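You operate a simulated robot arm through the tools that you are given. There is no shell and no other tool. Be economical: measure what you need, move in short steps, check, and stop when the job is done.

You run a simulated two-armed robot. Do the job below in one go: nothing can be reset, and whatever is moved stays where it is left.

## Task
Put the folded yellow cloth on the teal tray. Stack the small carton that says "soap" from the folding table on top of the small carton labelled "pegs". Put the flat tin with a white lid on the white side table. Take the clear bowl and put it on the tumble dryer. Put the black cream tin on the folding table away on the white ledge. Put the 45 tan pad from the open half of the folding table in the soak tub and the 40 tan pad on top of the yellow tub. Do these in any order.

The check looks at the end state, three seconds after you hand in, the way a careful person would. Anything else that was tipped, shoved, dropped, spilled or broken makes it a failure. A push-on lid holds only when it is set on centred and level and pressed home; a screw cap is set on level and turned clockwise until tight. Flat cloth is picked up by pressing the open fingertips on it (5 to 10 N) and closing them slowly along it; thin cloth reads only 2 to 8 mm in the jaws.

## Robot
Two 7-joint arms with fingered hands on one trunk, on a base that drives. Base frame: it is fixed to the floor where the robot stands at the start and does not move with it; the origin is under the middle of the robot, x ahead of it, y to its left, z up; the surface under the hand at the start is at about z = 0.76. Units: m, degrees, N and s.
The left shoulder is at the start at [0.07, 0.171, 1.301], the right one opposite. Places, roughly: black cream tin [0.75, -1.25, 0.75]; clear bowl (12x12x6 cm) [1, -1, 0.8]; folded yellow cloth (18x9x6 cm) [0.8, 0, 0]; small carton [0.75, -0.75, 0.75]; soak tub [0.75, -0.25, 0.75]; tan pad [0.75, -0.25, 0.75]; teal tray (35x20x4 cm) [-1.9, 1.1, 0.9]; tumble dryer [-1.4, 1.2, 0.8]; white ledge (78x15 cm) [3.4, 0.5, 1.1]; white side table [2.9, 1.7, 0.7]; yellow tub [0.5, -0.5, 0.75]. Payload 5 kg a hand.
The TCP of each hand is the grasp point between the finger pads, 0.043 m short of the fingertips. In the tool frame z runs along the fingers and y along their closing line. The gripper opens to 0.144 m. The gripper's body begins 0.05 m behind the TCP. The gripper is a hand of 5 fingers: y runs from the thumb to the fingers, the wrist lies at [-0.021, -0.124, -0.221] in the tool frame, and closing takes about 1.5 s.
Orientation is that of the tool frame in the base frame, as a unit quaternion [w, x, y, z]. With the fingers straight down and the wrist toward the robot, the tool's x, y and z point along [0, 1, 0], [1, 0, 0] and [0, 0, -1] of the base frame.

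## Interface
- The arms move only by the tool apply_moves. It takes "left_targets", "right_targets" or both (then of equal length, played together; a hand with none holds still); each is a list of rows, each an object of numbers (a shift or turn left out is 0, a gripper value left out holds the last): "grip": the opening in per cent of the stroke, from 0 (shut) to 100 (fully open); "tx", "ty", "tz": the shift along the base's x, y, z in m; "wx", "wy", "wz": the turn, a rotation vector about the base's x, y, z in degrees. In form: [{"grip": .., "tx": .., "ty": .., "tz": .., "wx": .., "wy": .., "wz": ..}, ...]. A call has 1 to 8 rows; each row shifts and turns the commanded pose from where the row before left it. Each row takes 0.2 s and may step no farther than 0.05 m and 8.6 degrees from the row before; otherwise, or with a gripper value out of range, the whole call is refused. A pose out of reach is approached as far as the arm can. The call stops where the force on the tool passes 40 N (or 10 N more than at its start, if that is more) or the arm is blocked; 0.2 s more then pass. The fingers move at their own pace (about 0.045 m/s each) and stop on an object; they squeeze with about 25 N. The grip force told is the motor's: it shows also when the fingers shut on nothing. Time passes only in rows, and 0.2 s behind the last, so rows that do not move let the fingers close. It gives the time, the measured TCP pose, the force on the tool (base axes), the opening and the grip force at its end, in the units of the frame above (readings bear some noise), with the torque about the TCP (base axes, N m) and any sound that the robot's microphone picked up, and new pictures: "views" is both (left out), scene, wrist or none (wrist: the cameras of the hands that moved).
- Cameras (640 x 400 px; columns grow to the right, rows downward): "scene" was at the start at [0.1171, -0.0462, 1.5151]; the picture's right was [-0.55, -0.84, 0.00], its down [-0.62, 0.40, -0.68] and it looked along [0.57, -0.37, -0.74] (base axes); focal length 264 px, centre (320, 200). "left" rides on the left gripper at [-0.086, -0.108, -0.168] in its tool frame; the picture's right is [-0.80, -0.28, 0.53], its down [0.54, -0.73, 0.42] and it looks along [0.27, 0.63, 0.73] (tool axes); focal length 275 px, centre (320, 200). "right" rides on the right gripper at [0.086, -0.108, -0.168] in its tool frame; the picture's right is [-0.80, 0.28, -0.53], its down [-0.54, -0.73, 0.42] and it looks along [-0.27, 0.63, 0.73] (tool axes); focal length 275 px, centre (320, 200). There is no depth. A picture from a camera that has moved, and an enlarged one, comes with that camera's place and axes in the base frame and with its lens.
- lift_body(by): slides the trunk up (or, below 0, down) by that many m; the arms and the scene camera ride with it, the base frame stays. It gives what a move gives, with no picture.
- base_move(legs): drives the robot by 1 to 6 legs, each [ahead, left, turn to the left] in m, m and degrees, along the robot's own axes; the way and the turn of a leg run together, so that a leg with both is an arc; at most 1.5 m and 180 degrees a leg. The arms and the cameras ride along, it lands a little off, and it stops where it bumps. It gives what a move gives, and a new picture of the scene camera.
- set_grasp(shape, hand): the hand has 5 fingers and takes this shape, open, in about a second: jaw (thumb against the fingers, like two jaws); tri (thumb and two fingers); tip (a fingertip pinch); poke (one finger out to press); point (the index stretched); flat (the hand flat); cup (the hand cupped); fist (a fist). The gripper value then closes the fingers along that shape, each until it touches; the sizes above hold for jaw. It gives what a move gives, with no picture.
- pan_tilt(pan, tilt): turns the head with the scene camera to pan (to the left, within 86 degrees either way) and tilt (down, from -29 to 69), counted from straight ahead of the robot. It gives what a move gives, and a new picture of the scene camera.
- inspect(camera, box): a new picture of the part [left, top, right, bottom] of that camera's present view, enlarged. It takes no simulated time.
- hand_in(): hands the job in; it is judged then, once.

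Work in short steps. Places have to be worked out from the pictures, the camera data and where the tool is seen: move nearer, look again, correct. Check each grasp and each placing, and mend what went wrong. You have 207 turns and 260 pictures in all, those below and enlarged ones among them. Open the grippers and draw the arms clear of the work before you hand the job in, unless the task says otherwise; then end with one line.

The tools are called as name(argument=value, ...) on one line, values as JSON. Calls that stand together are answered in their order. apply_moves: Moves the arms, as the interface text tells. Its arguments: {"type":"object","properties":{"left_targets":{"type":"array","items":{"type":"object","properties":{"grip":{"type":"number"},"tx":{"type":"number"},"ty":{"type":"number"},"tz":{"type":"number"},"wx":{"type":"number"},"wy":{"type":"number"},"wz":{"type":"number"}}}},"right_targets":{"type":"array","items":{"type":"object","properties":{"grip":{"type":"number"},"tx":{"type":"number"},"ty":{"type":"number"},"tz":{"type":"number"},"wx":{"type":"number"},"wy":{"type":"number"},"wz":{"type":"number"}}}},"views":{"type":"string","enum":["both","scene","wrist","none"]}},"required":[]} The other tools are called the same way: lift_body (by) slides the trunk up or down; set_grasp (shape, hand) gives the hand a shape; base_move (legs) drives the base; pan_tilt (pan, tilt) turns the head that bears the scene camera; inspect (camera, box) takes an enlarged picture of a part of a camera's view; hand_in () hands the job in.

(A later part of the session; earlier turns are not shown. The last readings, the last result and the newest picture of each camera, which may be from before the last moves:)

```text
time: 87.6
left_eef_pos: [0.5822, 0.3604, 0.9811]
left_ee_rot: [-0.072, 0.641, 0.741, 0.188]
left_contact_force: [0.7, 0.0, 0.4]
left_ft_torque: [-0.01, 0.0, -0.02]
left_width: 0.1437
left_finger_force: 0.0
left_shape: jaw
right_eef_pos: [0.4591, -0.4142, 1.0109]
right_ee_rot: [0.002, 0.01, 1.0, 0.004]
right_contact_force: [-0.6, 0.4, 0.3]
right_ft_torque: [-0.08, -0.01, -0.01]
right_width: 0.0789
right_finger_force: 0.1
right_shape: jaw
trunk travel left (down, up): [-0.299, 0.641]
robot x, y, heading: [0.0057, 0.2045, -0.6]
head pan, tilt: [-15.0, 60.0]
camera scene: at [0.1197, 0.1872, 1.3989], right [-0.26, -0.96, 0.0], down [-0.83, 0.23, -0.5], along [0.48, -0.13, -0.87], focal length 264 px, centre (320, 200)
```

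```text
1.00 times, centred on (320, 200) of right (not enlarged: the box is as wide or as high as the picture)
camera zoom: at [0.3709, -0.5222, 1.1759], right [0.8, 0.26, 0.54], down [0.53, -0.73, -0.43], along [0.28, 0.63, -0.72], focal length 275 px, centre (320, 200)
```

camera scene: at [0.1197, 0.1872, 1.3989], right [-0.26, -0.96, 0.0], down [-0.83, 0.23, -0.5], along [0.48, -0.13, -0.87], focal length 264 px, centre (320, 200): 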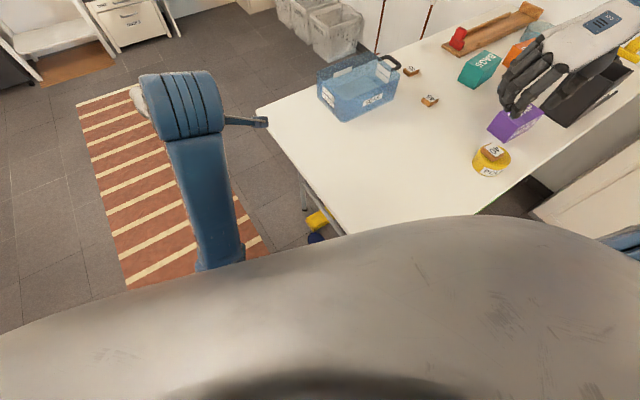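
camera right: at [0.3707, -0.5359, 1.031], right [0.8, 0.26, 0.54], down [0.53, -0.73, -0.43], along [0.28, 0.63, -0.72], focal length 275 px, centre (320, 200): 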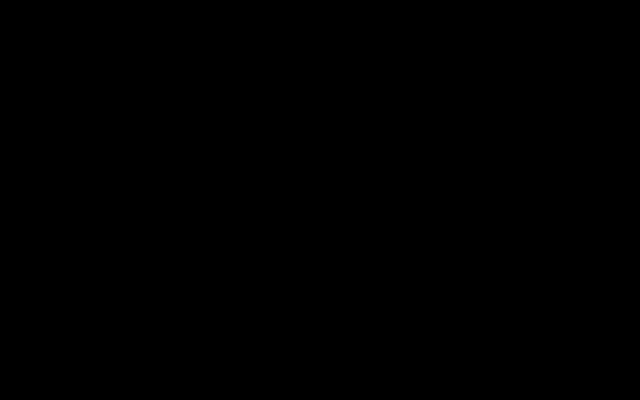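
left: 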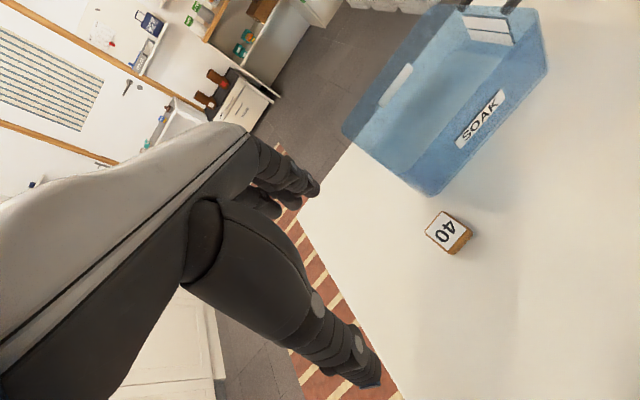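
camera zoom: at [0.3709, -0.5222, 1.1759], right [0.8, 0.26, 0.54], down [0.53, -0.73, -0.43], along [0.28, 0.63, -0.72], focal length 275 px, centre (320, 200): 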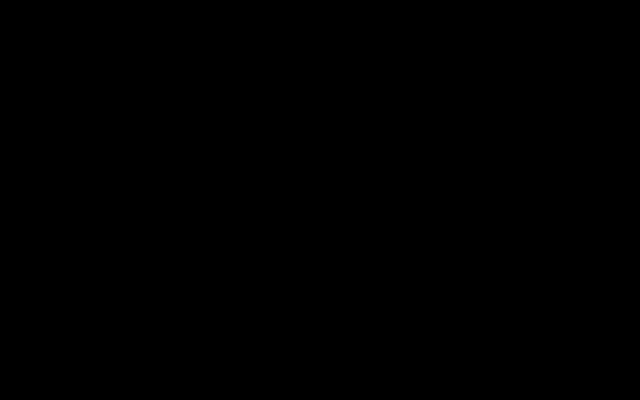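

The pad is on the tub. The right wrist camera is dead, so I'll rely on the scene camera. Shift the base right ~0.09 m for the 45 pad and soak tub, and look.

base_move(legs=[[0, -0.09, 0.4]])

pan_tilt(pan=-25, tilt=45)

inspect(camera="scene", box=[200, 100, 440, 250])

```text
time: 88.7
left_eef_pos: [0.5805, 0.2756, 0.9824]
left_ee_rot: [-0.073, 0.637, 0.744, 0.187]
left_contact_force: [-0.4, -0.9, 1.0]
left_ft_torque: [0.08, 0.0, 0.03]
left_width: 0.1441
left_finger_force: 0.2
left_shape: jaw
right_eef_pos: [0.4662, -0.4988, 1.0093]
right_ee_rot: [0.002, 0.006, 1.0, 0.006]
right_contact_force: [0.2, -1.5, -0.1]
right_ft_torque: [0.05, 0.02, 0.0]
right_width: 0.0787
right_finger_force: 0.0
right_shape: jaw
trunk travel left (down, up): [-0.299, 0.641]
robot x, y, heading: [0.0044, 0.1202, -0.1]
head pan, tilt: [-15.0, 60.0]
camera scene: at [0.1203, 0.0971, 1.399], right [-0.26, -0.97, 0.0], down [-0.84, 0.22, -0.5], along [0.48, -0.13, -0.87], focal length 264 px, centre (320, 200)
```

scene: 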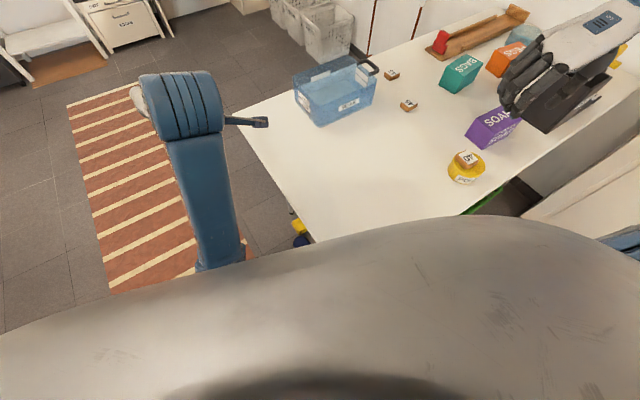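

```text
time: 89.5
left_eef_pos: [0.5798, 0.2755, 0.9814]
left_ee_rot: [-0.072, 0.637, 0.744, 0.187]
left_contact_force: [-0.4, 0.1, -0.3]
left_ft_torque: [-0.03, -0.02, 0.05]
left_width: 0.1437
left_finger_force: 0.1
left_shape: jaw
right_eef_pos: [0.466, -0.4993, 1.0105]
right_ee_rot: [0.003, 0.006, 1.0, 0.006]
right_contact_force: [-0.3, 0.6, 0.4]
right_ft_torque: [-0.04, -0.01, 0.01]
right_width: 0.079
right_finger_force: 0.1
right_shape: jaw
trunk travel left (down, up): [-0.299, 0.641]
robot x, y, heading: [0.0064, 0.1191, 0.3]
head pan, tilt: [-25.0, 45.0]
camera scene: at [0.1296, 0.0815, 1.4184], right [-0.42, -0.91, 0.0], down [-0.64, 0.3, -0.71], along [0.64, -0.3, -0.71], focal length 264 px, centre (320, 200)
```

scene: 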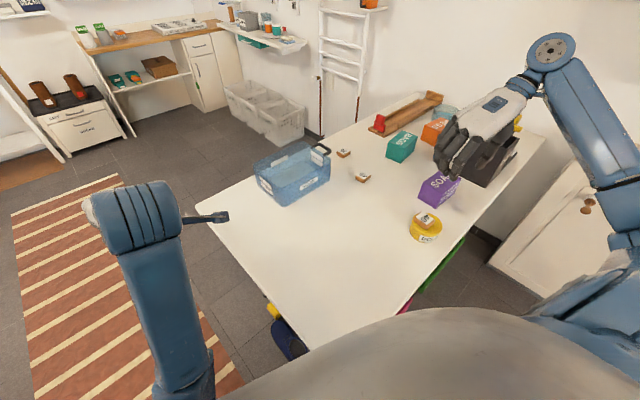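

```text
2.67 times, centred on (320, 175) of scene
camera zoom: at [0.1296, 0.0815, 1.4184], right [-0.42, -0.91, 0.0], down [-0.64, 0.3, -0.71], along [0.64, -0.3, -0.71], focal length 703 px, centre (320, 267)
```

zoom: 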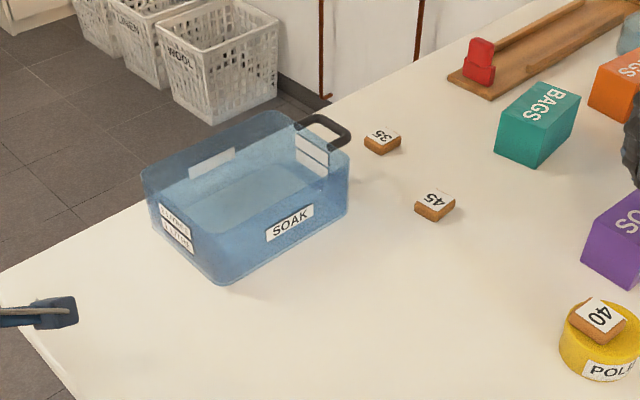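

45 pad ≈[0.757,-0.386] rotated ~25°; soak tub centre ≈[0.85,-0.146], rim z≈0.855. Moving the right hand above the 45 pad with a 25° extra turn.

apply_moves(right_targets=[{"tx": 0.042, "ty": 0.016, "wz": 5}, {"tx": 0.042, "ty": 0.016, "wz": 5}, {"tx": 0.042, "ty": 0.016, "wz": 5}, {"tx": 0.042, "ty": 0.016, "wz": 5}, {"tx": 0.041, "ty": 0.016, "wz": 5}, {"tx": 0.041, "ty": 0.016, "tz": -0.02}, {"tx": 0.041, "ty": 0.016, "tz": -0.02}, {"tz": -0.04}], views="none")

inspect(camera="scene", box=[260, 60, 500, 210])

```text
time: 91.3
left_eef_pos: [0.5806, 0.2739, 0.9834]
left_ee_rot: [-0.073, 0.638, 0.743, 0.188]
left_contact_force: [0.3, -1.0, -0.4]
left_ft_torque: [0.09, -0.02, 0.0]
left_width: 0.1437
left_finger_force: 0.0
left_shape: jaw
right_eef_pos: [0.7617, -0.3903, 0.9282]
right_ee_rot: [0.002, -0.21, 0.978, 0.006]
right_contact_force: [-0.4, -0.1, -0.5]
right_ft_torque: [0.08, -0.01, -0.01]
right_width: 0.079
right_finger_force: 0.0
right_shape: jaw
trunk travel left (down, up): [-0.299, 0.641]
robot x, y, heading: [0.0047, 0.1165, 0.1]
head pan, tilt: [-25.0, 45.0]
```

```text
2.67 times, centred on (380, 135) of scene
camera zoom: at [0.1304, 0.0789, 1.4184], right [-0.42, -0.91, 0.0], down [-0.64, 0.3, -0.71], along [0.64, -0.3, -0.71], focal length 703 px, centre (160, 373)
```

zoom: 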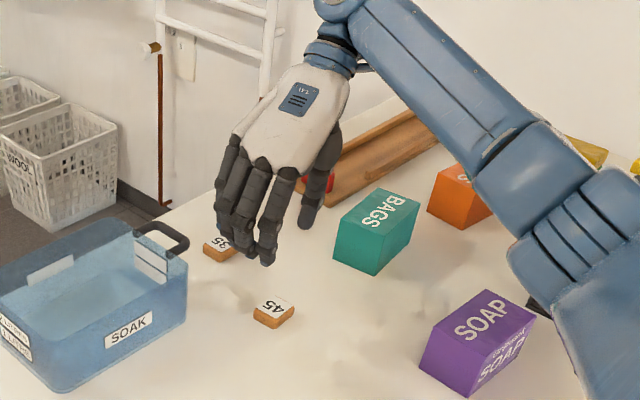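

Hand is above the 45 pad. Descending to the pad level.

apply_moves(right_targets=[{"tx": -0.003, "ty": 0.003, "tz": -0.04}, {"tz": -0.04}, {}], views="none")

inspect(camera="scene", box=[300, 110, 420, 190])

```text
time: 92.1
left_eef_pos: [0.5794, 0.2754, 0.9823]
left_ee_rot: [-0.073, 0.637, 0.744, 0.188]
left_contact_force: [-0.4, 0.3, 0.1]
left_ft_torque: [-0.03, -0.02, -0.01]
left_width: 0.1439
left_finger_force: 0.0
left_shape: jaw
right_eef_pos: [0.7594, -0.3855, 0.8507]
right_ee_rot: [0.003, -0.21, 0.978, 0.006]
right_contact_force: [-0.2, 0.5, 0.9]
right_ft_torque: [0.0, -0.02, -0.03]
right_width: 0.079
right_finger_force: 0.1
right_shape: jaw
trunk travel left (down, up): [-0.299, 0.641]
robot x, y, heading: [0.0044, 0.1168, 0.3]
head pan, tilt: [-25.0, 45.0]
```

```text
5.00 times, centred on (360, 150) of scene
camera zoom: at [0.1291, 0.0815, 1.4186], right [-0.42, -0.91, 0.0], down [-0.64, 0.3, -0.71], along [0.64, -0.3, -0.71], focal length 1318 px, centre (120, 450)
```

zoom: 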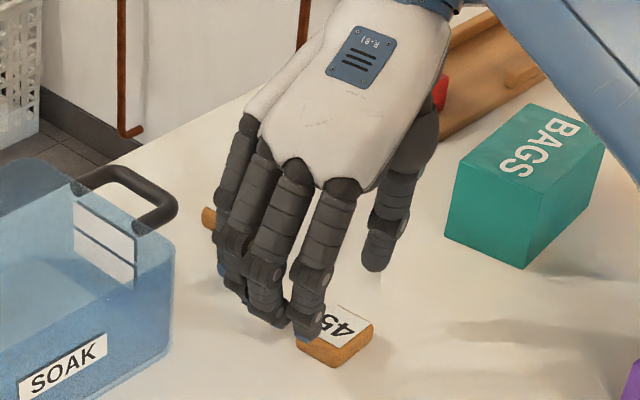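

Projection matches the pad's position. Final descent and close.

apply_moves(right_targets=[{"tz": -0.025}, {"tz": -0.017}, {}], views="none")

apply_moves(right_targets=[{"grip": 0}, {}, {}, {}, {}, {}, {}], views="none")

inspect(camera="scene", box=[300, 110, 420, 190])

```text
time: 92.9
left_eef_pos: [0.5801, 0.2758, 0.9827]
left_ee_rot: [-0.073, 0.637, 0.744, 0.188]
left_contact_force: [-0.9, -0.9, 0.3]
left_ft_torque: [0.02, -0.02, 0.03]
left_width: 0.1438
left_finger_force: 0.1
left_shape: jaw
right_eef_pos: [0.7569, -0.3847, 0.8052]
right_ee_rot: [0.002, -0.21, 0.978, 0.006]
right_contact_force: [-0.1, -0.5, 0.8]
right_ft_torque: [0.01, 0.01, -0.01]
right_width: 0.079
right_finger_force: 0.0
right_shape: jaw
trunk travel left (down, up): [-0.299, 0.641]
robot x, y, heading: [0.0072, 0.1149, 0.2]
head pan, tilt: [-25.0, 45.0]
```

```text
time: 94.5
left_eef_pos: [0.5804, 0.2754, 0.9824]
left_ee_rot: [-0.073, 0.637, 0.745, 0.187]
left_contact_force: [0.1, -1.3, 0.3]
left_ft_torque: [-0.03, 0.0, -0.03]
left_width: 0.144
left_finger_force: 0.0
left_shape: jaw
right_eef_pos: [0.757, -0.3845, 0.8054]
right_ee_rot: [0.001, -0.211, 0.978, 0.006]
right_contact_force: [-0.3, 0.2, -0.5]
right_ft_torque: [-0.01, 0.0, -0.03]
right_width: 0.0448
right_finger_force: 25.3
right_shape: jaw
trunk travel left (down, up): [-0.299, 0.641]
robot x, y, heading: [0.0082, 0.1179, 0.0]
head pan, tilt: [-25.0, 45.0]
```

```text
5.00 times, centred on (360, 150) of scene
camera zoom: at [0.1299, 0.0812, 1.4184], right [-0.42, -0.91, 0.0], down [-0.64, 0.3, -0.71], along [0.64, -0.3, -0.71], focal length 1318 px, centre (120, 450)
```

zoom: 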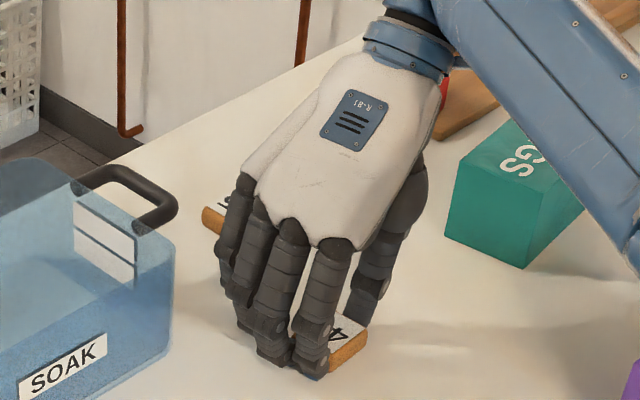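

Held (4.5 cm). Lift and carry over the soak tub centre [0.85,-0.146].

apply_moves(right_targets=[{"tz": 0.045}, {"tz": 0.045}, {"tz": 0.045}, {"tz": 0.04}, {"tx": 0.015, "ty": 0.04}, {"tx": 0.015, "ty": 0.04}, {"tx": 0.015, "ty": 0.04}, {"tx": 0.015, "ty": 0.04}], views="none")

apply_moves(right_targets=[{"tx": 0.016, "ty": 0.04}, {"tx": 0.017, "ty": 0.039}, {}], views="scene")

inspect(camera="scene", box=[220, 80, 400, 220])

```text
time: 96.3
left_eef_pos: [0.5815, 0.2764, 0.9815]
left_ee_rot: [-0.073, 0.637, 0.744, 0.187]
left_contact_force: [0.1, -0.5, 0.2]
left_ft_torque: [-0.04, 0.02, -0.01]
left_width: 0.1439
left_finger_force: 0.0
left_shape: jaw
right_eef_pos: [0.8145, -0.2219, 0.9804]
right_ee_rot: [0.001, -0.21, 0.978, 0.006]
right_contact_force: [-0.6, -0.1, -0.7]
right_ft_torque: [-0.01, -0.02, -0.01]
right_width: 0.045
right_finger_force: 24.9
right_shape: jaw
trunk travel left (down, up): [-0.299, 0.641]
robot x, y, heading: [0.004, 0.1175, 0.0]
head pan, tilt: [-25.0, 45.0]
```

```text
time: 97.1
left_eef_pos: [0.5806, 0.2743, 0.9826]
left_ee_rot: [-0.075, 0.637, 0.744, 0.188]
left_contact_force: [-0.7, 0.3, 0.5]
left_ft_torque: [0.02, -0.05, 0.0]
left_width: 0.1442
left_finger_force: 0.0
left_shape: jaw
right_eef_pos: [0.8455, -0.1469, 0.9814]
right_ee_rot: [0.002, -0.211, 0.978, 0.006]
right_contact_force: [-0.9, -0.7, -0.8]
right_ft_torque: [0.01, 0.02, -0.01]
right_width: 0.045
right_finger_force: 24.7
right_shape: jaw
trunk travel left (down, up): [-0.299, 0.641]
robot x, y, heading: [0.0062, 0.1181, 0.0]
head pan, tilt: [-25.0, 45.0]
camera scene: at [0.1294, 0.0796, 1.4184], right [-0.42, -0.91, 0.0], down [-0.64, 0.3, -0.71], along [0.64, -0.3, -0.71], focal length 264 px, centre (320, 200)
```

scene: 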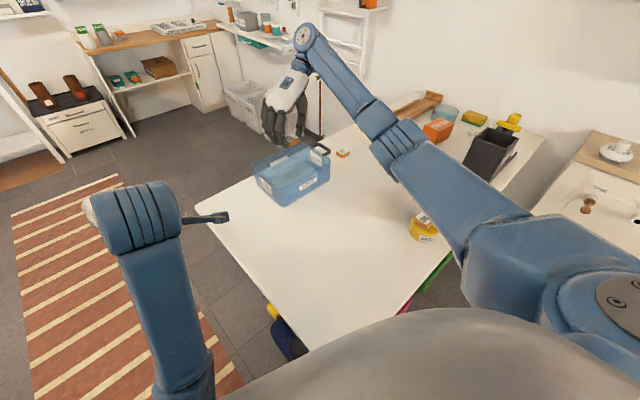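

```text
2.86 times, centred on (310, 150) of scene
camera zoom: at [0.1294, 0.0796, 1.4184], right [-0.42, -0.91, 0.0], down [-0.64, 0.3, -0.71], along [0.64, -0.3, -0.71], focal length 753 px, centre (349, 343)
```

zoom: 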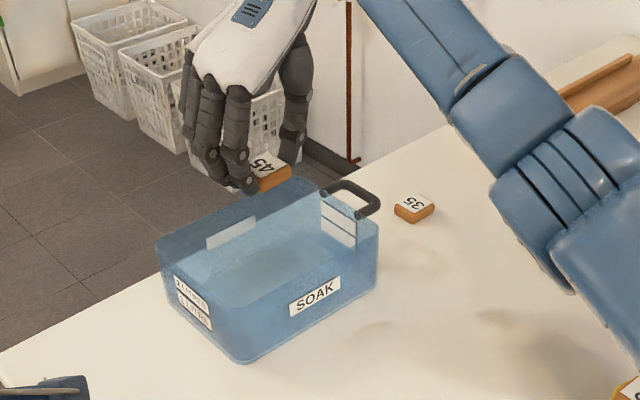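

Projection falls inside the tub. Lowering the pad into it in steps.

apply_moves(right_targets=[{"tx": 0.006, "tz": -0.04}, {"tz": -0.04}, {"tz": -0.03}, {}], views="none")

inspect(camera="scene", box=[220, 80, 400, 220])

```text
time: 98.1
left_eef_pos: [0.5795, 0.2762, 0.982]
left_ee_rot: [-0.073, 0.637, 0.744, 0.187]
left_contact_force: [-0.7, -0.7, -0.6]
left_ft_torque: [-0.03, 0.02, 0.0]
left_width: 0.1437
left_finger_force: 0.1
left_shape: jaw
right_eef_pos: [0.8497, -0.1463, 0.8711]
right_ee_rot: [0.002, -0.211, 0.977, 0.006]
right_contact_force: [0.2, -0.6, -0.8]
right_ft_torque: [0.02, 0.04, -0.02]
right_width: 0.0451
right_finger_force: 24.9
right_shape: jaw
trunk travel left (down, up): [-0.299, 0.641]
robot x, y, heading: [0.0074, 0.1183, 0.1]
head pan, tilt: [-25.0, 45.0]
```

```text
2.86 times, centred on (310, 150) of scene
camera zoom: at [0.1295, 0.0811, 1.4185], right [-0.42, -0.91, 0.0], down [-0.64, 0.3, -0.71], along [0.64, -0.3, -0.71], focal length 753 px, centre (349, 343)
```

zoom: 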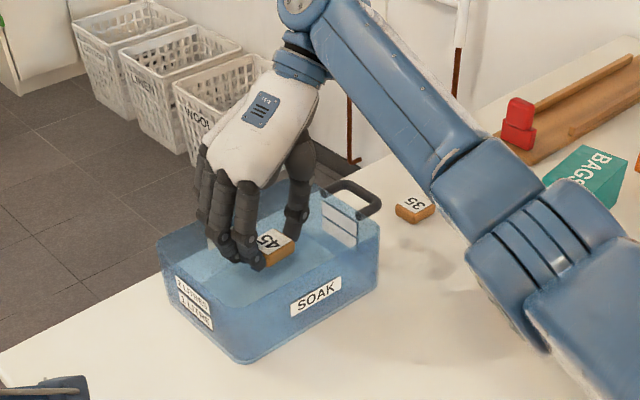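

Good alignment. Lowering further until near the floor of the tub, then releasing.

apply_moves(right_targets=[{"tz": -0.02}, {"tz": -0.012}, {}], views="none")

apply_moves(right_targets=[{"grip": 45}, {}, {}, {"tz": 0.04}, {"tz": 0.045}, {"tz": 0.045}, {"tz": 0.045}, {"tz": 0.045}], views="none")

inspect(camera="scene", box=[220, 80, 400, 220])

inspect(camera="scene", box=[400, 80, 640, 250])

```text
time: 98.9
left_eef_pos: [0.5804, 0.2761, 0.9811]
left_ee_rot: [-0.073, 0.637, 0.744, 0.187]
left_contact_force: [0.4, 0.7, 0.5]
left_ft_torque: [0.04, 0.01, 0.02]
left_width: 0.144
left_finger_force: 0.0
left_shape: jaw
right_eef_pos: [0.8499, -0.1441, 0.8413]
right_ee_rot: [0.002, -0.21, 0.978, 0.006]
right_contact_force: [0.7, -0.7, -0.8]
right_ft_torque: [0.03, -0.02, -0.03]
right_width: 0.045
right_finger_force: 24.8
right_shape: jaw
trunk travel left (down, up): [-0.299, 0.641]
robot x, y, heading: [0.0019, 0.1182, 0.0]
head pan, tilt: [-25.0, 45.0]
```

```text
time: 100.7
left_eef_pos: [0.5796, 0.2759, 0.9819]
left_ee_rot: [-0.072, 0.637, 0.744, 0.188]
left_contact_force: [0.4, 0.7, -0.1]
left_ft_torque: [-0.01, -0.01, 0.01]
left_width: 0.1439
left_finger_force: 0.1
left_shape: jaw
right_eef_pos: [0.8523, -0.1451, 1.0578]
right_ee_rot: [0.001, -0.211, 0.978, 0.006]
right_contact_force: [-0.6, -0.4, 0.8]
right_ft_torque: [-0.02, -0.05, -0.02]
right_width: 0.0646
right_finger_force: 0.0
right_shape: jaw
trunk travel left (down, up): [-0.299, 0.641]
robot x, y, heading: [0.0061, 0.1177, -0.0]
head pan, tilt: [-25.0, 45.0]
```

```text
2.86 times, centred on (310, 150) of scene
camera zoom: at [0.1284, 0.0818, 1.4185], right [-0.42, -0.91, 0.0], down [-0.64, 0.3, -0.71], along [0.64, -0.3, -0.71], focal length 753 px, centre (349, 343)
```

zoom: 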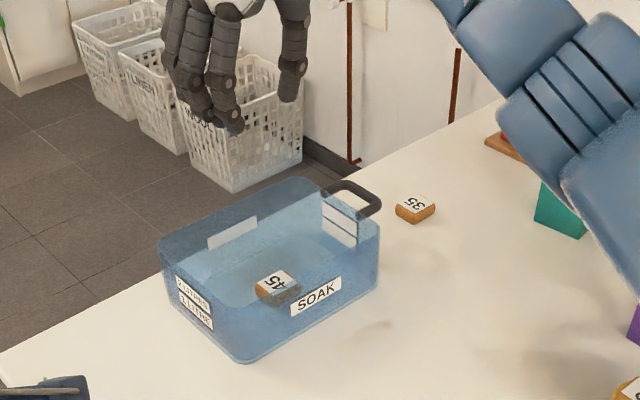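

```text
2.35 times, centred on (520, 165) of scene
camera zoom: at [0.1284, 0.0818, 1.4185], right [-0.42, -0.91, 0.0], down [-0.64, 0.3, -0.71], along [0.64, -0.3, -0.71], focal length 620 px, centre (-151, 282)
```

zoom: 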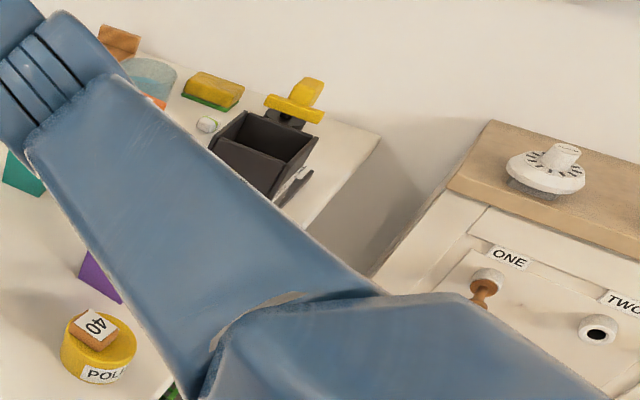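

The 45 pad is in the soak tub; the white thing on the dresser is only a dial. Now raise the trunk, pull the right hand back, and drive to the right for the soap carton.

lift_body(by=0.2)

apply_moves(right_targets=[{"tx": -0.045}, {"tx": -0.045, "ty": -0.015}, {"tx": -0.045, "ty": -0.015}, {"tx": -0.045, "ty": -0.015}, {"tx": -0.045, "ty": -0.015}, {"tx": -0.045, "ty": -0.015}], views="none")

base_move(legs=[[0.04, -0.57, 0], [0, 0, -10]])

```text
time: 102.8
left_eef_pos: [0.582, 0.2755, 1.1817]
left_ee_rot: [-0.074, 0.637, 0.744, 0.187]
left_contact_force: [-0.2, -0.5, 0.8]
left_ft_torque: [-0.02, -0.01, 0.01]
left_width: 0.1439
left_finger_force: 0.0
left_shape: jaw
right_eef_pos: [0.8551, -0.1454, 1.2564]
right_ee_rot: [0.002, -0.211, 0.978, 0.005]
right_contact_force: [-0.8, -1.0, -0.4]
right_ft_torque: [0.0, 0.01, 0.0]
right_width: 0.0648
right_finger_force: 0.0
right_shape: jaw
trunk travel left (down, up): [-0.499, 0.441]
robot x, y, heading: [0.0039, 0.1172, -0.1]
head pan, tilt: [-25.0, 45.0]
```

```text
time: 104.2
left_eef_pos: [0.5772, 0.2754, 1.1831]
left_ee_rot: [-0.073, 0.637, 0.744, 0.188]
left_contact_force: [-0.5, -0.4, 0.4]
left_ft_torque: [-0.03, -0.06, -0.03]
left_width: 0.144
left_finger_force: 0.1
left_shape: jaw
right_eef_pos: [0.581, -0.22, 1.2549]
right_ee_rot: [0.002, -0.212, 0.977, 0.006]
right_contact_force: [-1.7, -0.3, 0.3]
right_ft_torque: [0.03, -0.05, 0.01]
right_width: 0.0649
right_finger_force: 0.0
right_shape: jaw
trunk travel left (down, up): [-0.499, 0.441]
robot x, y, heading: [0.0043, 0.1168, 0.1]
head pan, tilt: [-25.0, 45.0]
```

```text
time: 106.4
left_eef_pos: [0.5963, -0.034, 1.1818]
left_ee_rot: [-0.067, 0.636, 0.746, 0.185]
left_contact_force: [-0.7, 3.7, 1.1]
left_ft_torque: [-0.32, -0.09, -0.11]
left_width: 0.1435
left_finger_force: 0.0
left_shape: jaw
right_eef_pos: [0.6005, -0.5291, 1.2646]
right_ee_rot: [0.004, -0.213, 0.977, -0.002]
right_contact_force: [-1.6, 4.0, 0.6]
right_ft_torque: [-0.32, -0.1, 0.1]
right_width: 0.065
right_finger_force: 0.1
right_shape: jaw
trunk travel left (down, up): [-0.499, 0.441]
robot x, y, heading: [0.0248, -0.2125, 0.3]
head pan, tilt: [-25.0, 45.0]
stopped in leg 1: the robot was blocked; the commanded pose is now the measured one
camera scene: at [0.1453, -0.2289, 1.6197], right [-0.42, -0.91, 0.01], down [-0.64, 0.29, -0.71], along [0.64, -0.31, -0.7], focal length 264 px, centre (320, 200)
```

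scene: 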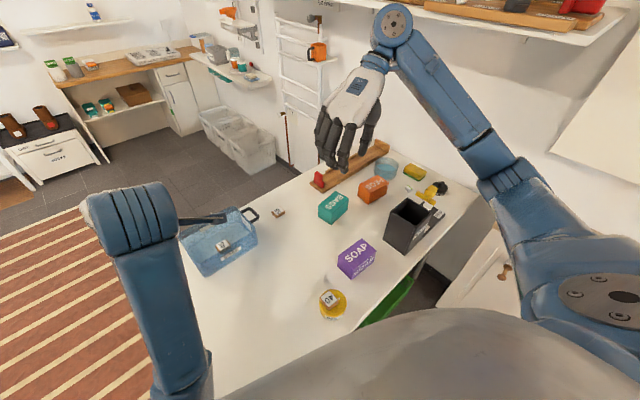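

The base is touching something, probably the pink box under the table. Backing off and looking down at it.

base_move(legs=[[-0.15, 0, 0]])

pan_tilt(pan=-10, tilt=69)

```text
time: 107.8
left_eef_pos: [0.4549, -0.0539, 1.18]
left_ee_rot: [-0.073, 0.635, 0.746, 0.187]
left_contact_force: [1.7, -1.0, -0.3]
left_ft_torque: [0.07, 0.03, 0.0]
left_width: 0.1437
left_finger_force: 0.0
left_shape: jaw
right_eef_pos: [0.4598, -0.55, 1.2534]
right_ee_rot: [0.002, -0.212, 0.977, 0.005]
right_contact_force: [0.8, -1.2, -0.4]
right_ft_torque: [0.07, 0.06, -0.01]
right_width: 0.0649
right_finger_force: 0.0
right_shape: jaw
trunk travel left (down, up): [-0.499, 0.441]
robot x, y, heading: [-0.1186, -0.2161, 0.3]
head pan, tilt: [-25.0, 45.0]
camera scene: at [0.0064, -0.2539, 1.618], right [-0.42, -0.91, 0.0], down [-0.64, 0.3, -0.71], along [0.64, -0.3, -0.71], focal length 264 px, centre (320, 200)
```

scene: 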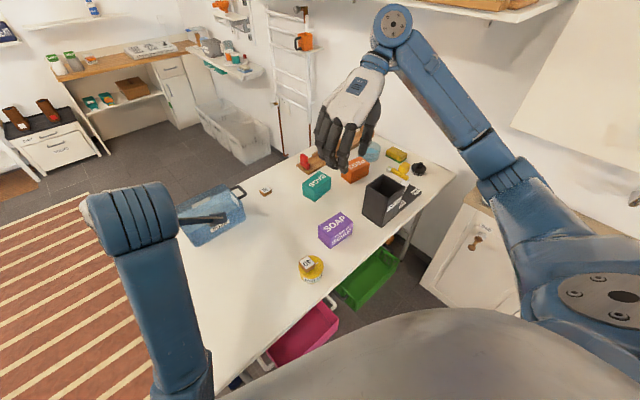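

```text
time: 108.7
left_eef_pos: [0.4533, -0.0527, 1.1823]
left_ee_rot: [-0.073, 0.636, 0.745, 0.187]
left_contact_force: [0.6, 1.0, -0.7]
left_ft_torque: [-0.02, -0.02, -0.02]
left_width: 0.144
left_finger_force: 0.1
left_shape: jaw
right_eef_pos: [0.458, -0.5458, 1.2556]
right_ee_rot: [0.002, -0.212, 0.977, 0.005]
right_contact_force: [-0.9, -0.2, 0.4]
right_ft_torque: [0.01, -0.01, 0.0]
right_width: 0.0648
right_finger_force: 0.0
right_shape: jaw
trunk travel left (down, up): [-0.499, 0.441]
robot x, y, heading: [-0.1189, -0.2131, -0.0]
head pan, tilt: [-10.0, 68.8]
camera scene: at [-0.0154, -0.2264, 1.5897], right [-0.17, -0.99, 0.0], down [-0.92, 0.16, -0.36], along [0.36, -0.06, -0.93], focal length 264 px, centre (320, 200)
```

scene: 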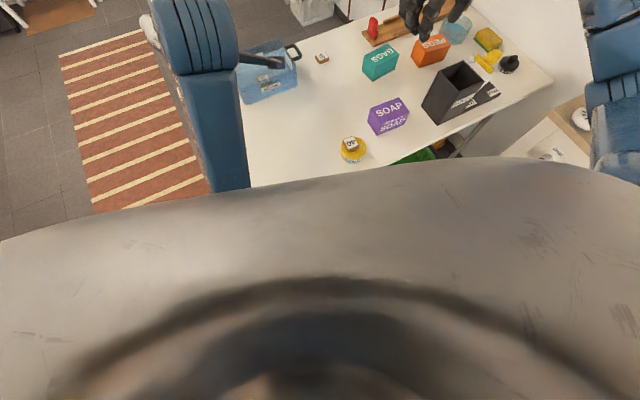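

Pink box's front line identified; the base (radius ~0.3) must stay clear of it. Driving right first, then slightly forward.

base_move(legs=[[0, -0.26, 0], [0.13, 0, 0], [0, 0, -12]])

pan_tilt(pan=-12, tilt=50)

inspect(camera="scene", box=[200, 50, 500, 240])

```text
time: 110.4
left_eef_pos: [0.4484, -0.2688, 1.1832]
left_ee_rot: [-0.071, 0.634, 0.748, 0.186]
left_contact_force: [0.0, -0.2, 0.6]
left_ft_torque: [0.01, 0.0, 0.01]
left_width: 0.1439
left_finger_force: 0.1
left_shape: jaw
right_eef_pos: [0.4523, -0.7519, 1.2521]
right_ee_rot: [-0.001, -0.23, 0.973, 0.002]
right_contact_force: [-0.1, -1.4, -0.3]
right_ft_torque: [-0.01, 0.01, 0.0]
right_width: 0.0648
right_finger_force: 0.1
right_shape: jaw
trunk travel left (down, up): [-0.499, 0.441]
robot x, y, heading: [-0.1229, -0.4396, 0.7]
head pan, tilt: [-10.0, 68.8]
stopped in leg 1: the robot was blocked; the commanded pose is now the measured one
camera scene: at [-0.0192, -0.4454, 1.59], right [-0.16, -0.99, 0.0], down [-0.92, 0.15, -0.36], along [0.36, -0.06, -0.93], focal length 264 px, centre (320, 200)
```

scene: 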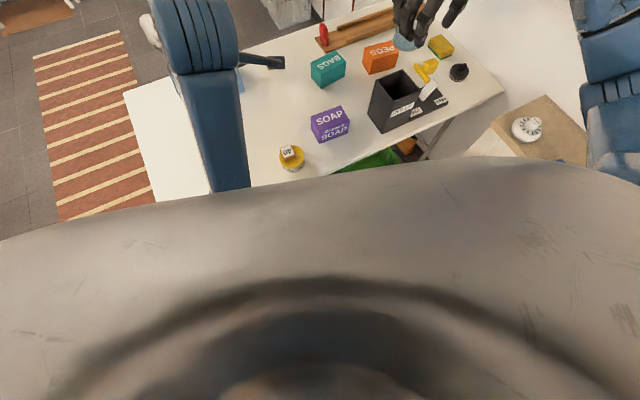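

```text
time: 111.2
left_eef_pos: [0.4491, -0.2667, 1.1827]
left_ee_rot: [-0.07, 0.634, 0.748, 0.185]
left_contact_force: [-0.1, 0.6, -0.8]
left_ft_torque: [0.05, 0.0, 0.01]
left_width: 0.1441
left_finger_force: 0.1
left_shape: jaw
right_eef_pos: [0.4518, -0.7523, 1.2517]
right_ee_rot: [-0.002, -0.229, 0.973, 0.002]
right_contact_force: [-0.7, -0.1, -0.3]
right_ft_torque: [0.02, -0.02, 0.01]
right_width: 0.0648
right_finger_force: 0.0
right_shape: jaw
trunk travel left (down, up): [-0.499, 0.441]
robot x, y, heading: [-0.1226, -0.4391, 0.8]
head pan, tilt: [-12.0, 50.0]
camera scene: at [0.0012, -0.4489, 1.6117], right [-0.2, -0.98, 0.0], down [-0.75, 0.15, -0.64], along [0.63, -0.13, -0.76], focal length 264 px, centre (320, 200)
```

scene: 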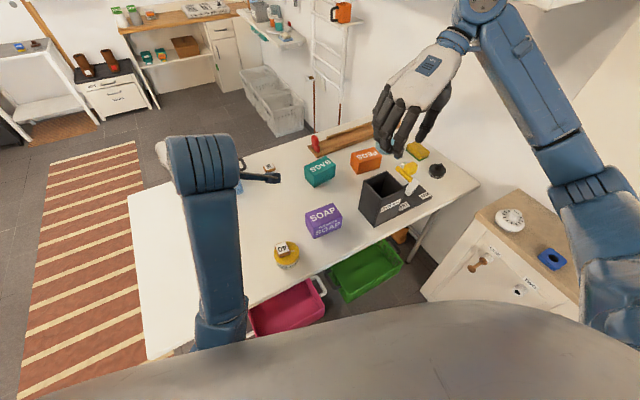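

```text
2.11 times, centred on (350, 145) of scene
camera zoom: at [0.0012, -0.4489, 1.6117], right [-0.2, -0.98, 0.0], down [-0.75, 0.15, -0.64], along [0.63, -0.13, -0.76], focal length 555 px, centre (257, 316)
```

zoom: 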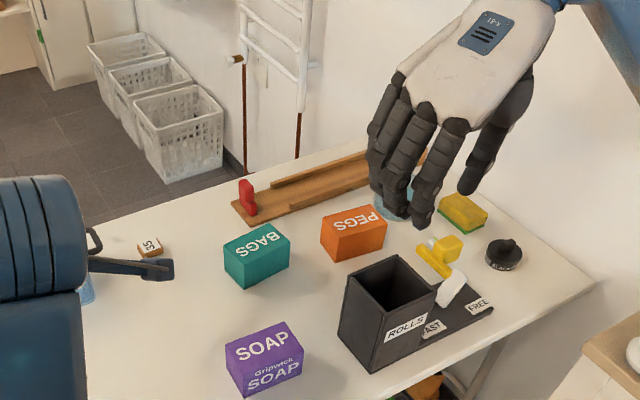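

Something stops the base at y≈-0.44, likely the right elbow against the wall cupboard. I'll tuck the right hand in, step left a bit, turn 40° right and use the left arm (whose camera works).

apply_moves(right_targets=[{"tx": -0.03, "ty": 0.035}, {"tx": -0.03, "ty": 0.035}, {"tx": -0.03, "ty": 0.035}, {"tx": -0.03, "ty": 0.035}, {}], views="none")

base_move(legs=[[0, 0.04, 0], [0, 0, -40]])

```text
time: 112.4
left_eef_pos: [0.4514, -0.2735, 1.182]
left_ee_rot: [-0.073, 0.634, 0.747, 0.186]
left_contact_force: [-0.4, -0.1, -0.2]
left_ft_torque: [0.04, 0.0, -0.02]
left_width: 0.1441
left_finger_force: 0.0
left_shape: jaw
right_eef_pos: [0.3358, -0.6182, 1.2497]
right_ee_rot: [-0.002, -0.227, 0.974, 0.004]
right_contact_force: [0.1, -0.5, 0.2]
right_ft_torque: [0.0, 0.02, 0.0]
right_width: 0.0648
right_finger_force: 0.0
right_shape: jaw
trunk travel left (down, up): [-0.499, 0.441]
robot x, y, heading: [-0.1211, -0.4374, 0.8]
head pan, tilt: [-12.0, 50.0]
```

```text
time: 115.2
left_eef_pos: [0.4223, -0.6421, 1.1813]
left_ee_rot: [-0.005, 0.852, 0.483, 0.201]
left_contact_force: [-0.6, -0.3, -0.6]
left_ft_torque: [0.01, 0.01, -0.01]
left_width: 0.1437
left_finger_force: 0.1
left_shape: jaw
right_eef_pos: [0.1113, -0.8298, 1.25]
right_ee_rot: [0.001, 0.122, 0.993, 0.004]
right_contact_force: [1.3, 0.9, -0.1]
right_ft_torque: [-0.02, 0.01, 0.01]
right_width: 0.0648
right_finger_force: 0.1
right_shape: jaw
trunk travel left (down, up): [-0.499, 0.441]
robot x, y, heading: [-0.1211, -0.3964, -39.9]
head pan, tilt: [-12.0, 50.0]
camera scene: at [-0.0348, -0.4934, 1.6115], right [-0.79, -0.62, 0.0], down [-0.47, 0.6, -0.64], along [0.4, -0.5, -0.77], focal length 264 px, centre (320, 200)
```

scene: 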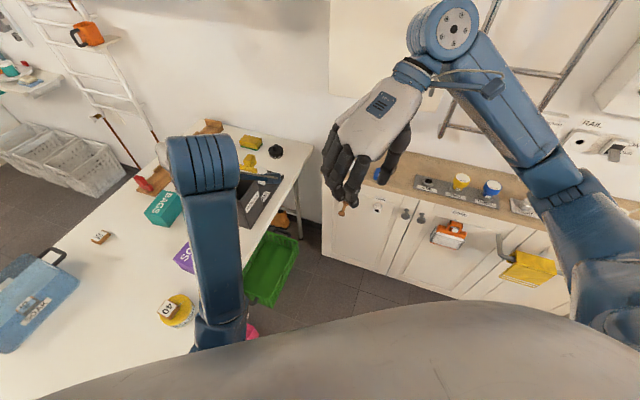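

Turn succeeded. Move the right hand further back to the right so it stays clear, and drive forward a little.

apply_moves(right_targets=[{"tx": -0.045}, {"tx": -0.045}, {"tx": -0.045}, {"tx": -0.045}, {}], views="none")

base_move(legs=[[0.15, 0.055, 0]])

pan_tilt(pan=15, tilt=45)

```text
time: 116.4
left_eef_pos: [0.4248, -0.6444, 1.1799]
left_ee_rot: [-0.005, 0.852, 0.483, 0.199]
left_contact_force: [1.1, 0.3, 0.6]
left_ft_torque: [0.02, 0.02, 0.0]
left_width: 0.1438
left_finger_force: 0.2
left_shape: jaw
right_eef_pos: [-0.0708, -0.8319, 1.2516]
right_ee_rot: [-0.001, 0.123, 0.992, 0.005]
right_contact_force: [1.2, 0.4, -0.3]
right_ft_torque: [0.09, 0.06, -0.01]
right_width: 0.0653
right_finger_force: 0.0
right_shape: jaw
trunk travel left (down, up): [-0.499, 0.441]
robot x, y, heading: [-0.1197, -0.398, -39.8]
head pan, tilt: [-12.0, 50.0]
```

```text
time: 117.8
left_eef_pos: [0.5781, -0.6983, 1.1816]
left_ee_rot: [-0.004, 0.851, 0.486, 0.201]
left_contact_force: [-0.3, -1.1, -0.2]
left_ft_torque: [-0.01, -0.04, -0.01]
left_width: 0.1442
left_finger_force: 0.1
left_shape: jaw
right_eef_pos: [0.0849, -0.8879, 1.2528]
right_ee_rot: [0.0, 0.119, 0.993, 0.004]
right_contact_force: [0.1, 0.6, 0.7]
right_ft_torque: [-0.05, -0.03, 0.02]
right_width: 0.0649
right_finger_force: 0.1
right_shape: jaw
trunk travel left (down, up): [-0.499, 0.441]
robot x, y, heading: [0.032, -0.4589, -39.2]
head pan, tilt: [-12.0, 50.0]
camera scene: at [0.1194, -0.5514, 1.6118], right [-0.78, -0.62, 0.0], down [-0.48, 0.6, -0.64], along [0.4, -0.5, -0.77], focal length 264 px, centre (320, 200)
```

scene: 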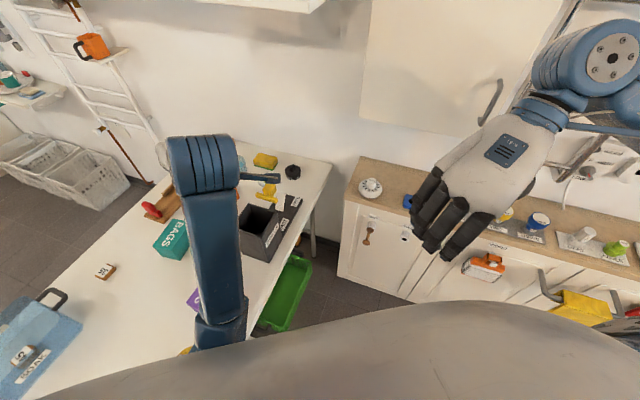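

```text
time: 118.7
left_eef_pos: [0.5812, -0.6992, 1.1824]
left_ee_rot: [-0.006, 0.851, 0.485, 0.2]
left_contact_force: [0.3, -1.4, -0.8]
left_ft_torque: [0.01, -0.02, -0.04]
left_width: 0.1437
left_finger_force: 0.1
left_shape: jaw
right_eef_pos: [0.0875, -0.8902, 1.2515]
right_ee_rot: [0.0, 0.12, 0.993, 0.005]
right_contact_force: [0.6, 0.2, 0.3]
right_ft_torque: [0.01, -0.01, -0.02]
right_width: 0.0647
right_finger_force: 0.0
right_shape: jaw
trunk travel left (down, up): [-0.499, 0.441]
robot x, y, heading: [0.0366, -0.4568, -39.4]
head pan, tilt: [15.0, 45.0]
camera scene: at [0.1478, -0.5257, 1.6184], right [-0.41, -0.91, 0.0], down [-0.64, 0.29, -0.71], along [0.64, -0.29, -0.71], focal length 264 px, centre (320, 200)
```

scene: 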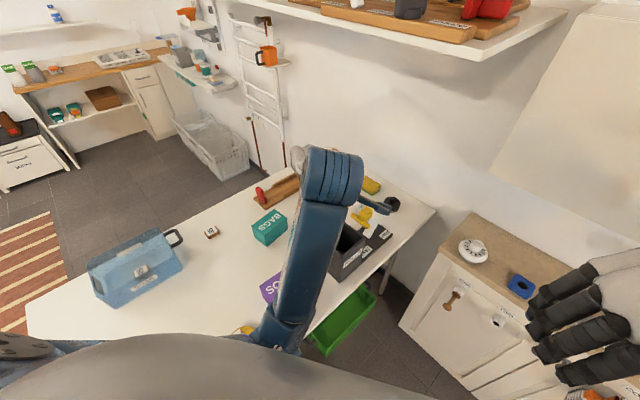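

Soap carton: centre ≈[0.563,-0.573], ~12×8×8 cm, top z≈0.838, yaw ≈13°. Pegs: centre ≈[0.861,-0.835], top z≈0.829. I level the left hand and turn it to yaw +13°.

apply_moves(left_targets=[{"wx": -4, "wy": 6.57, "ty": 0.03}, {"wx": -4, "wy": 6.57, "ty": 0.03}, {"wx": -4, "wy": 6.57, "ty": 0.03}, {"wz": 8.5, "ty": 0.02}, {"wz": 8.5, "ty": 0.016, "tx": -0.01}, {"wz": 8.5}, {"wz": 8.5}, {"wz": 8.5}], views="none")

lift_body(by=-0.15)

inspect(camera="left", box=[0, 0, 640, 400])

```text
time: 119.3
left_eef_pos: [0.6359, -0.5862, 1.174]
left_ee_rot: [-0.043, 0.838, 0.514, 0.181]
left_contact_force: [1.5, 1.2, 0.4]
left_ft_torque: [-0.04, 0.03, -0.02]
left_width: 0.144
left_finger_force: 0.1
left_shape: jaw
left hand out of reach, approached as far as the arm can: row 2
right_eef_pos: [0.0886, -0.8873, 1.2528]
right_ee_rot: [-0.001, 0.119, 0.993, 0.004]
right_contact_force: [1.2, 0.1, 0.0]
right_ft_torque: [0.01, 0.04, 0.02]
right_width: 0.0651
right_finger_force: 0.0
right_shape: jaw
trunk travel left (down, up): [-0.499, 0.441]
robot x, y, heading: [0.0352, -0.4584, -39.5]
head pan, tilt: [15.0, 45.0]
stopped in row 2 (left hand): the arm was blocked; the commanded pose is now the measured one
```

```text
time: 121.1
left_eef_pos: [0.6343, -0.5892, 1.0241]
left_ee_rot: [-0.044, 0.838, 0.513, 0.182]
left_contact_force: [-0.5, -0.4, -0.1]
left_ft_torque: [-0.01, 0.01, 0.0]
left_width: 0.144
left_finger_force: 0.1
left_shape: jaw
right_eef_pos: [0.0867, -0.8883, 1.102]
right_ee_rot: [-0.001, 0.12, 0.993, 0.005]
right_contact_force: [0.0, 0.2, 0.0]
right_ft_torque: [-0.01, -0.05, -0.01]
right_width: 0.0649
right_finger_force: 0.1
right_shape: jaw
trunk travel left (down, up): [-0.349, 0.591]
robot x, y, heading: [0.0321, -0.4614, -39.3]
head pan, tilt: [15.0, 45.0]
```

```text
1.00 times, centred on (320, 200) of left (not enlarged: the box is as wide or as high as the picture)
camera zoom: at [0.4608, -0.6539, 1.1387], right [-0.43, -0.4, -0.81], down [-0.31, 0.91, -0.29], along [0.85, 0.12, -0.52], focal length 275 px, centre (320, 200)
```

zoom: 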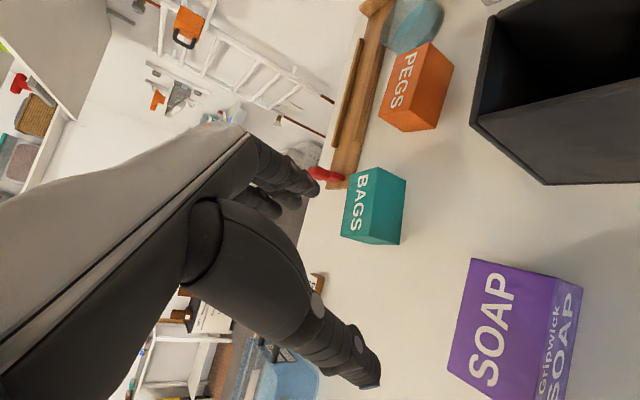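

Leveling was blocked high up; now with the trunk lower I try leveling again.

apply_moves(left_targets=[{"wx": -5.1, "wy": 5.1}, {"wx": -5.1, "wy": 5.1}, {"wx": -5.1, "wy": 5.1}, {"wz": 8.5}, {"wz": 8.5}, {"wz": 8.5}, {"wz": 6}], views="wrist")

```text
time: 121.7
left_eef_pos: [0.677, -0.5295, 1.0335]
left_ee_rot: [-0.049, 0.823, 0.545, 0.152]
left_contact_force: [-0.1, -0.5, -0.1]
left_ft_torque: [-0.01, -0.01, -0.03]
left_width: 0.1441
left_finger_force: 0.0
left_shape: jaw
left hand out of reach, approached as far as the arm can: row 3
right_eef_pos: [0.0872, -0.8882, 1.103]
right_ee_rot: [-0.001, 0.119, 0.993, 0.005]
right_contact_force: [0.0, 0.8, -0.4]
right_ft_torque: [0.0, 0.0, 0.03]
right_width: 0.0649
right_finger_force: 0.1
right_shape: jaw
trunk travel left (down, up): [-0.349, 0.591]
robot x, y, heading: [0.0317, -0.4588, -39.1]
head pan, tilt: [15.0, 45.0]
stopped in row 3 (left hand): the arm was blocked; the commanded pose is now the measured one
camera left: at [0.5146, -0.604, 1.157], right [-0.44, -0.46, -0.77], down [-0.38, 0.87, -0.3], along [0.81, 0.17, -0.56], focal length 275 px, centre (320, 200)
```

left: 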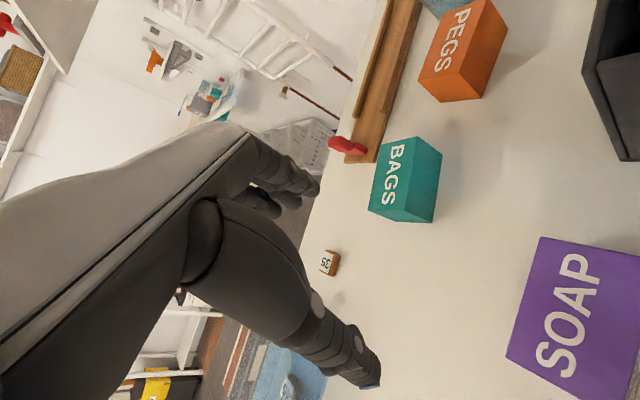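

The arm is too folded here; extend outward over the table first, then level.

apply_moves(left_targets=[{"tx": 0.045}, {"tx": 0.045}, {"tx": 0.045, "ty": -0.01}, {"wx": -5, "wy": 4}, {"wx": -5, "wy": 4}, {"wx": -4.4, "wy": 3.5}, {}], views="none")

```text
time: 123.3
left_eef_pos: [0.8121, -0.541, 1.0321]
left_ee_rot: [0.0, 0.834, 0.552, 0.0]
left_contact_force: [0.2, -0.5, -0.2]
left_ft_torque: [-0.01, 0.01, 0.02]
left_width: 0.1439
left_finger_force: 0.1
left_shape: jaw
right_eef_pos: [0.0869, -0.8885, 1.1017]
right_ee_rot: [0.0, 0.119, 0.993, 0.004]
right_contact_force: [-0.4, -0.5, -0.7]
right_ft_torque: [-0.01, 0.03, -0.01]
right_width: 0.065
right_finger_force: 0.0
right_shape: jaw
trunk travel left (down, up): [-0.349, 0.591]
robot x, y, heading: [0.0333, -0.4563, -39.4]
head pan, tilt: [15.0, 45.0]
```

Level now. Turn yaw by +36°, moving back toward the soap carton at z≈0.93.

apply_moves(left_targets=[{"tz": -0.03, "tx": -0.03, "wz": 8}, {"tz": -0.03, "tx": -0.03, "wz": 8}, {"tz": -0.03, "tx": -0.03, "wz": 8}, {"tx": -0.03, "wz": 8}, {"tx": -0.04, "wz": 4}, {"tx": -0.03, "ty": -0.01}, {}], views="wrist")

```text
time: 124.2
left_eef_pos: [0.7651, -0.4672, 0.9932]
left_ee_rot: [0.018, 0.644, 0.759, 0.088]
left_contact_force: [0.4, -0.1, 0.0]
left_ft_torque: [0.0, -0.03, 0.0]
left_width: 0.144
left_finger_force: 0.0
left_shape: jaw
right_eef_pos: [0.0866, -0.8885, 1.1018]
right_ee_rot: [0.0, 0.119, 0.993, 0.004]
right_contact_force: [-0.3, 0.5, 0.1]
right_ft_torque: [0.0, -0.01, 0.01]
right_width: 0.0649
right_finger_force: 0.1
right_shape: jaw
trunk travel left (down, up): [-0.349, 0.591]
robot x, y, heading: [0.0357, -0.4573, -39.4]
head pan, tilt: [15.0, 45.0]
stopped in row 4 (left hand): the arm was blocked; the commanded pose is now the measured one
camera left: at [0.6502, -0.5889, 1.1345], right [-0.07, -0.77, -0.64], down [-0.74, 0.47, -0.48], along [0.67, 0.44, -0.6], focal length 275 px, centre (320, 200)
```

left: 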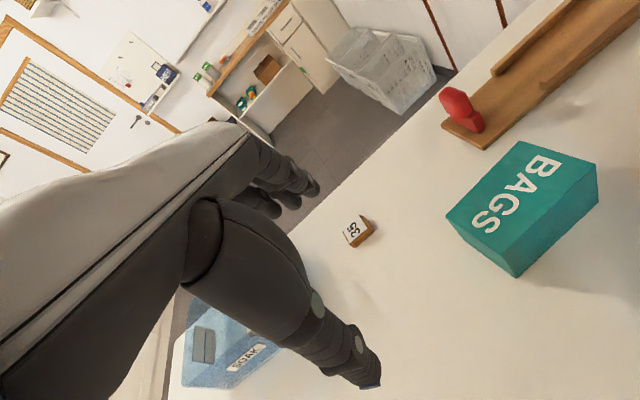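

The left wrist can't turn that way. Instead I'll grip the carton by its 12 cm length, with yaw about −77°, so level the hand and rotate the other way.

apply_moves(left_targets=[{"wz": -8.5, "ty": -0.02}, {"wz": -8.5, "ty": -0.02}, {"wz": -8.5, "ty": -0.02}, {"wz": -8.5}, {"wz": -8.5}, {"wz": -8.5}, {"wz": -8.5}, {"wz": -8.5}], views="none")

apply_moves(left_targets=[{"wz": -8.5}, {"wz": -8.5}, {}], views="none")

```text
time: 126.0
left_eef_pos: [0.7651, -0.5295, 0.9918]
left_ee_rot: [0.066, 0.959, 0.267, 0.063]
left_contact_force: [0.1, 0.3, 0.1]
left_ft_torque: [-0.04, -0.02, -0.05]
left_width: 0.1442
left_finger_force: 0.1
left_shape: jaw
right_eef_pos: [0.0891, -0.8881, 1.102]
right_ee_rot: [-0.001, 0.119, 0.993, 0.004]
right_contact_force: [-0.2, -0.3, 0.6]
right_ft_torque: [-0.01, 0.03, -0.02]
right_width: 0.0653
right_finger_force: 0.0
right_shape: jaw
trunk travel left (down, up): [-0.349, 0.591]
robot x, y, heading: [0.0336, -0.4549, -39.2]
head pan, tilt: [15.0, 45.0]
```

```text
time: 126.8
left_eef_pos: [0.7636, -0.5296, 0.9931]
left_ee_rot: [0.072, 0.988, 0.124, 0.052]
left_contact_force: [0.0, 0.1, -0.4]
left_ft_torque: [0.04, -0.02, 0.0]
left_width: 0.1442
left_finger_force: 0.0
left_shape: jaw
right_eef_pos: [0.087, -0.8892, 1.1029]
right_ee_rot: [-0.001, 0.118, 0.993, 0.004]
right_contact_force: [0.0, -0.7, -0.9]
right_ft_torque: [0.0, -0.01, 0.0]
right_width: 0.0649
right_finger_force: 0.1
right_shape: jaw
trunk travel left (down, up): [-0.349, 0.591]
robot x, y, heading: [0.034, -0.4548, -39.4]
head pan, tilt: [15.0, 45.0]
```

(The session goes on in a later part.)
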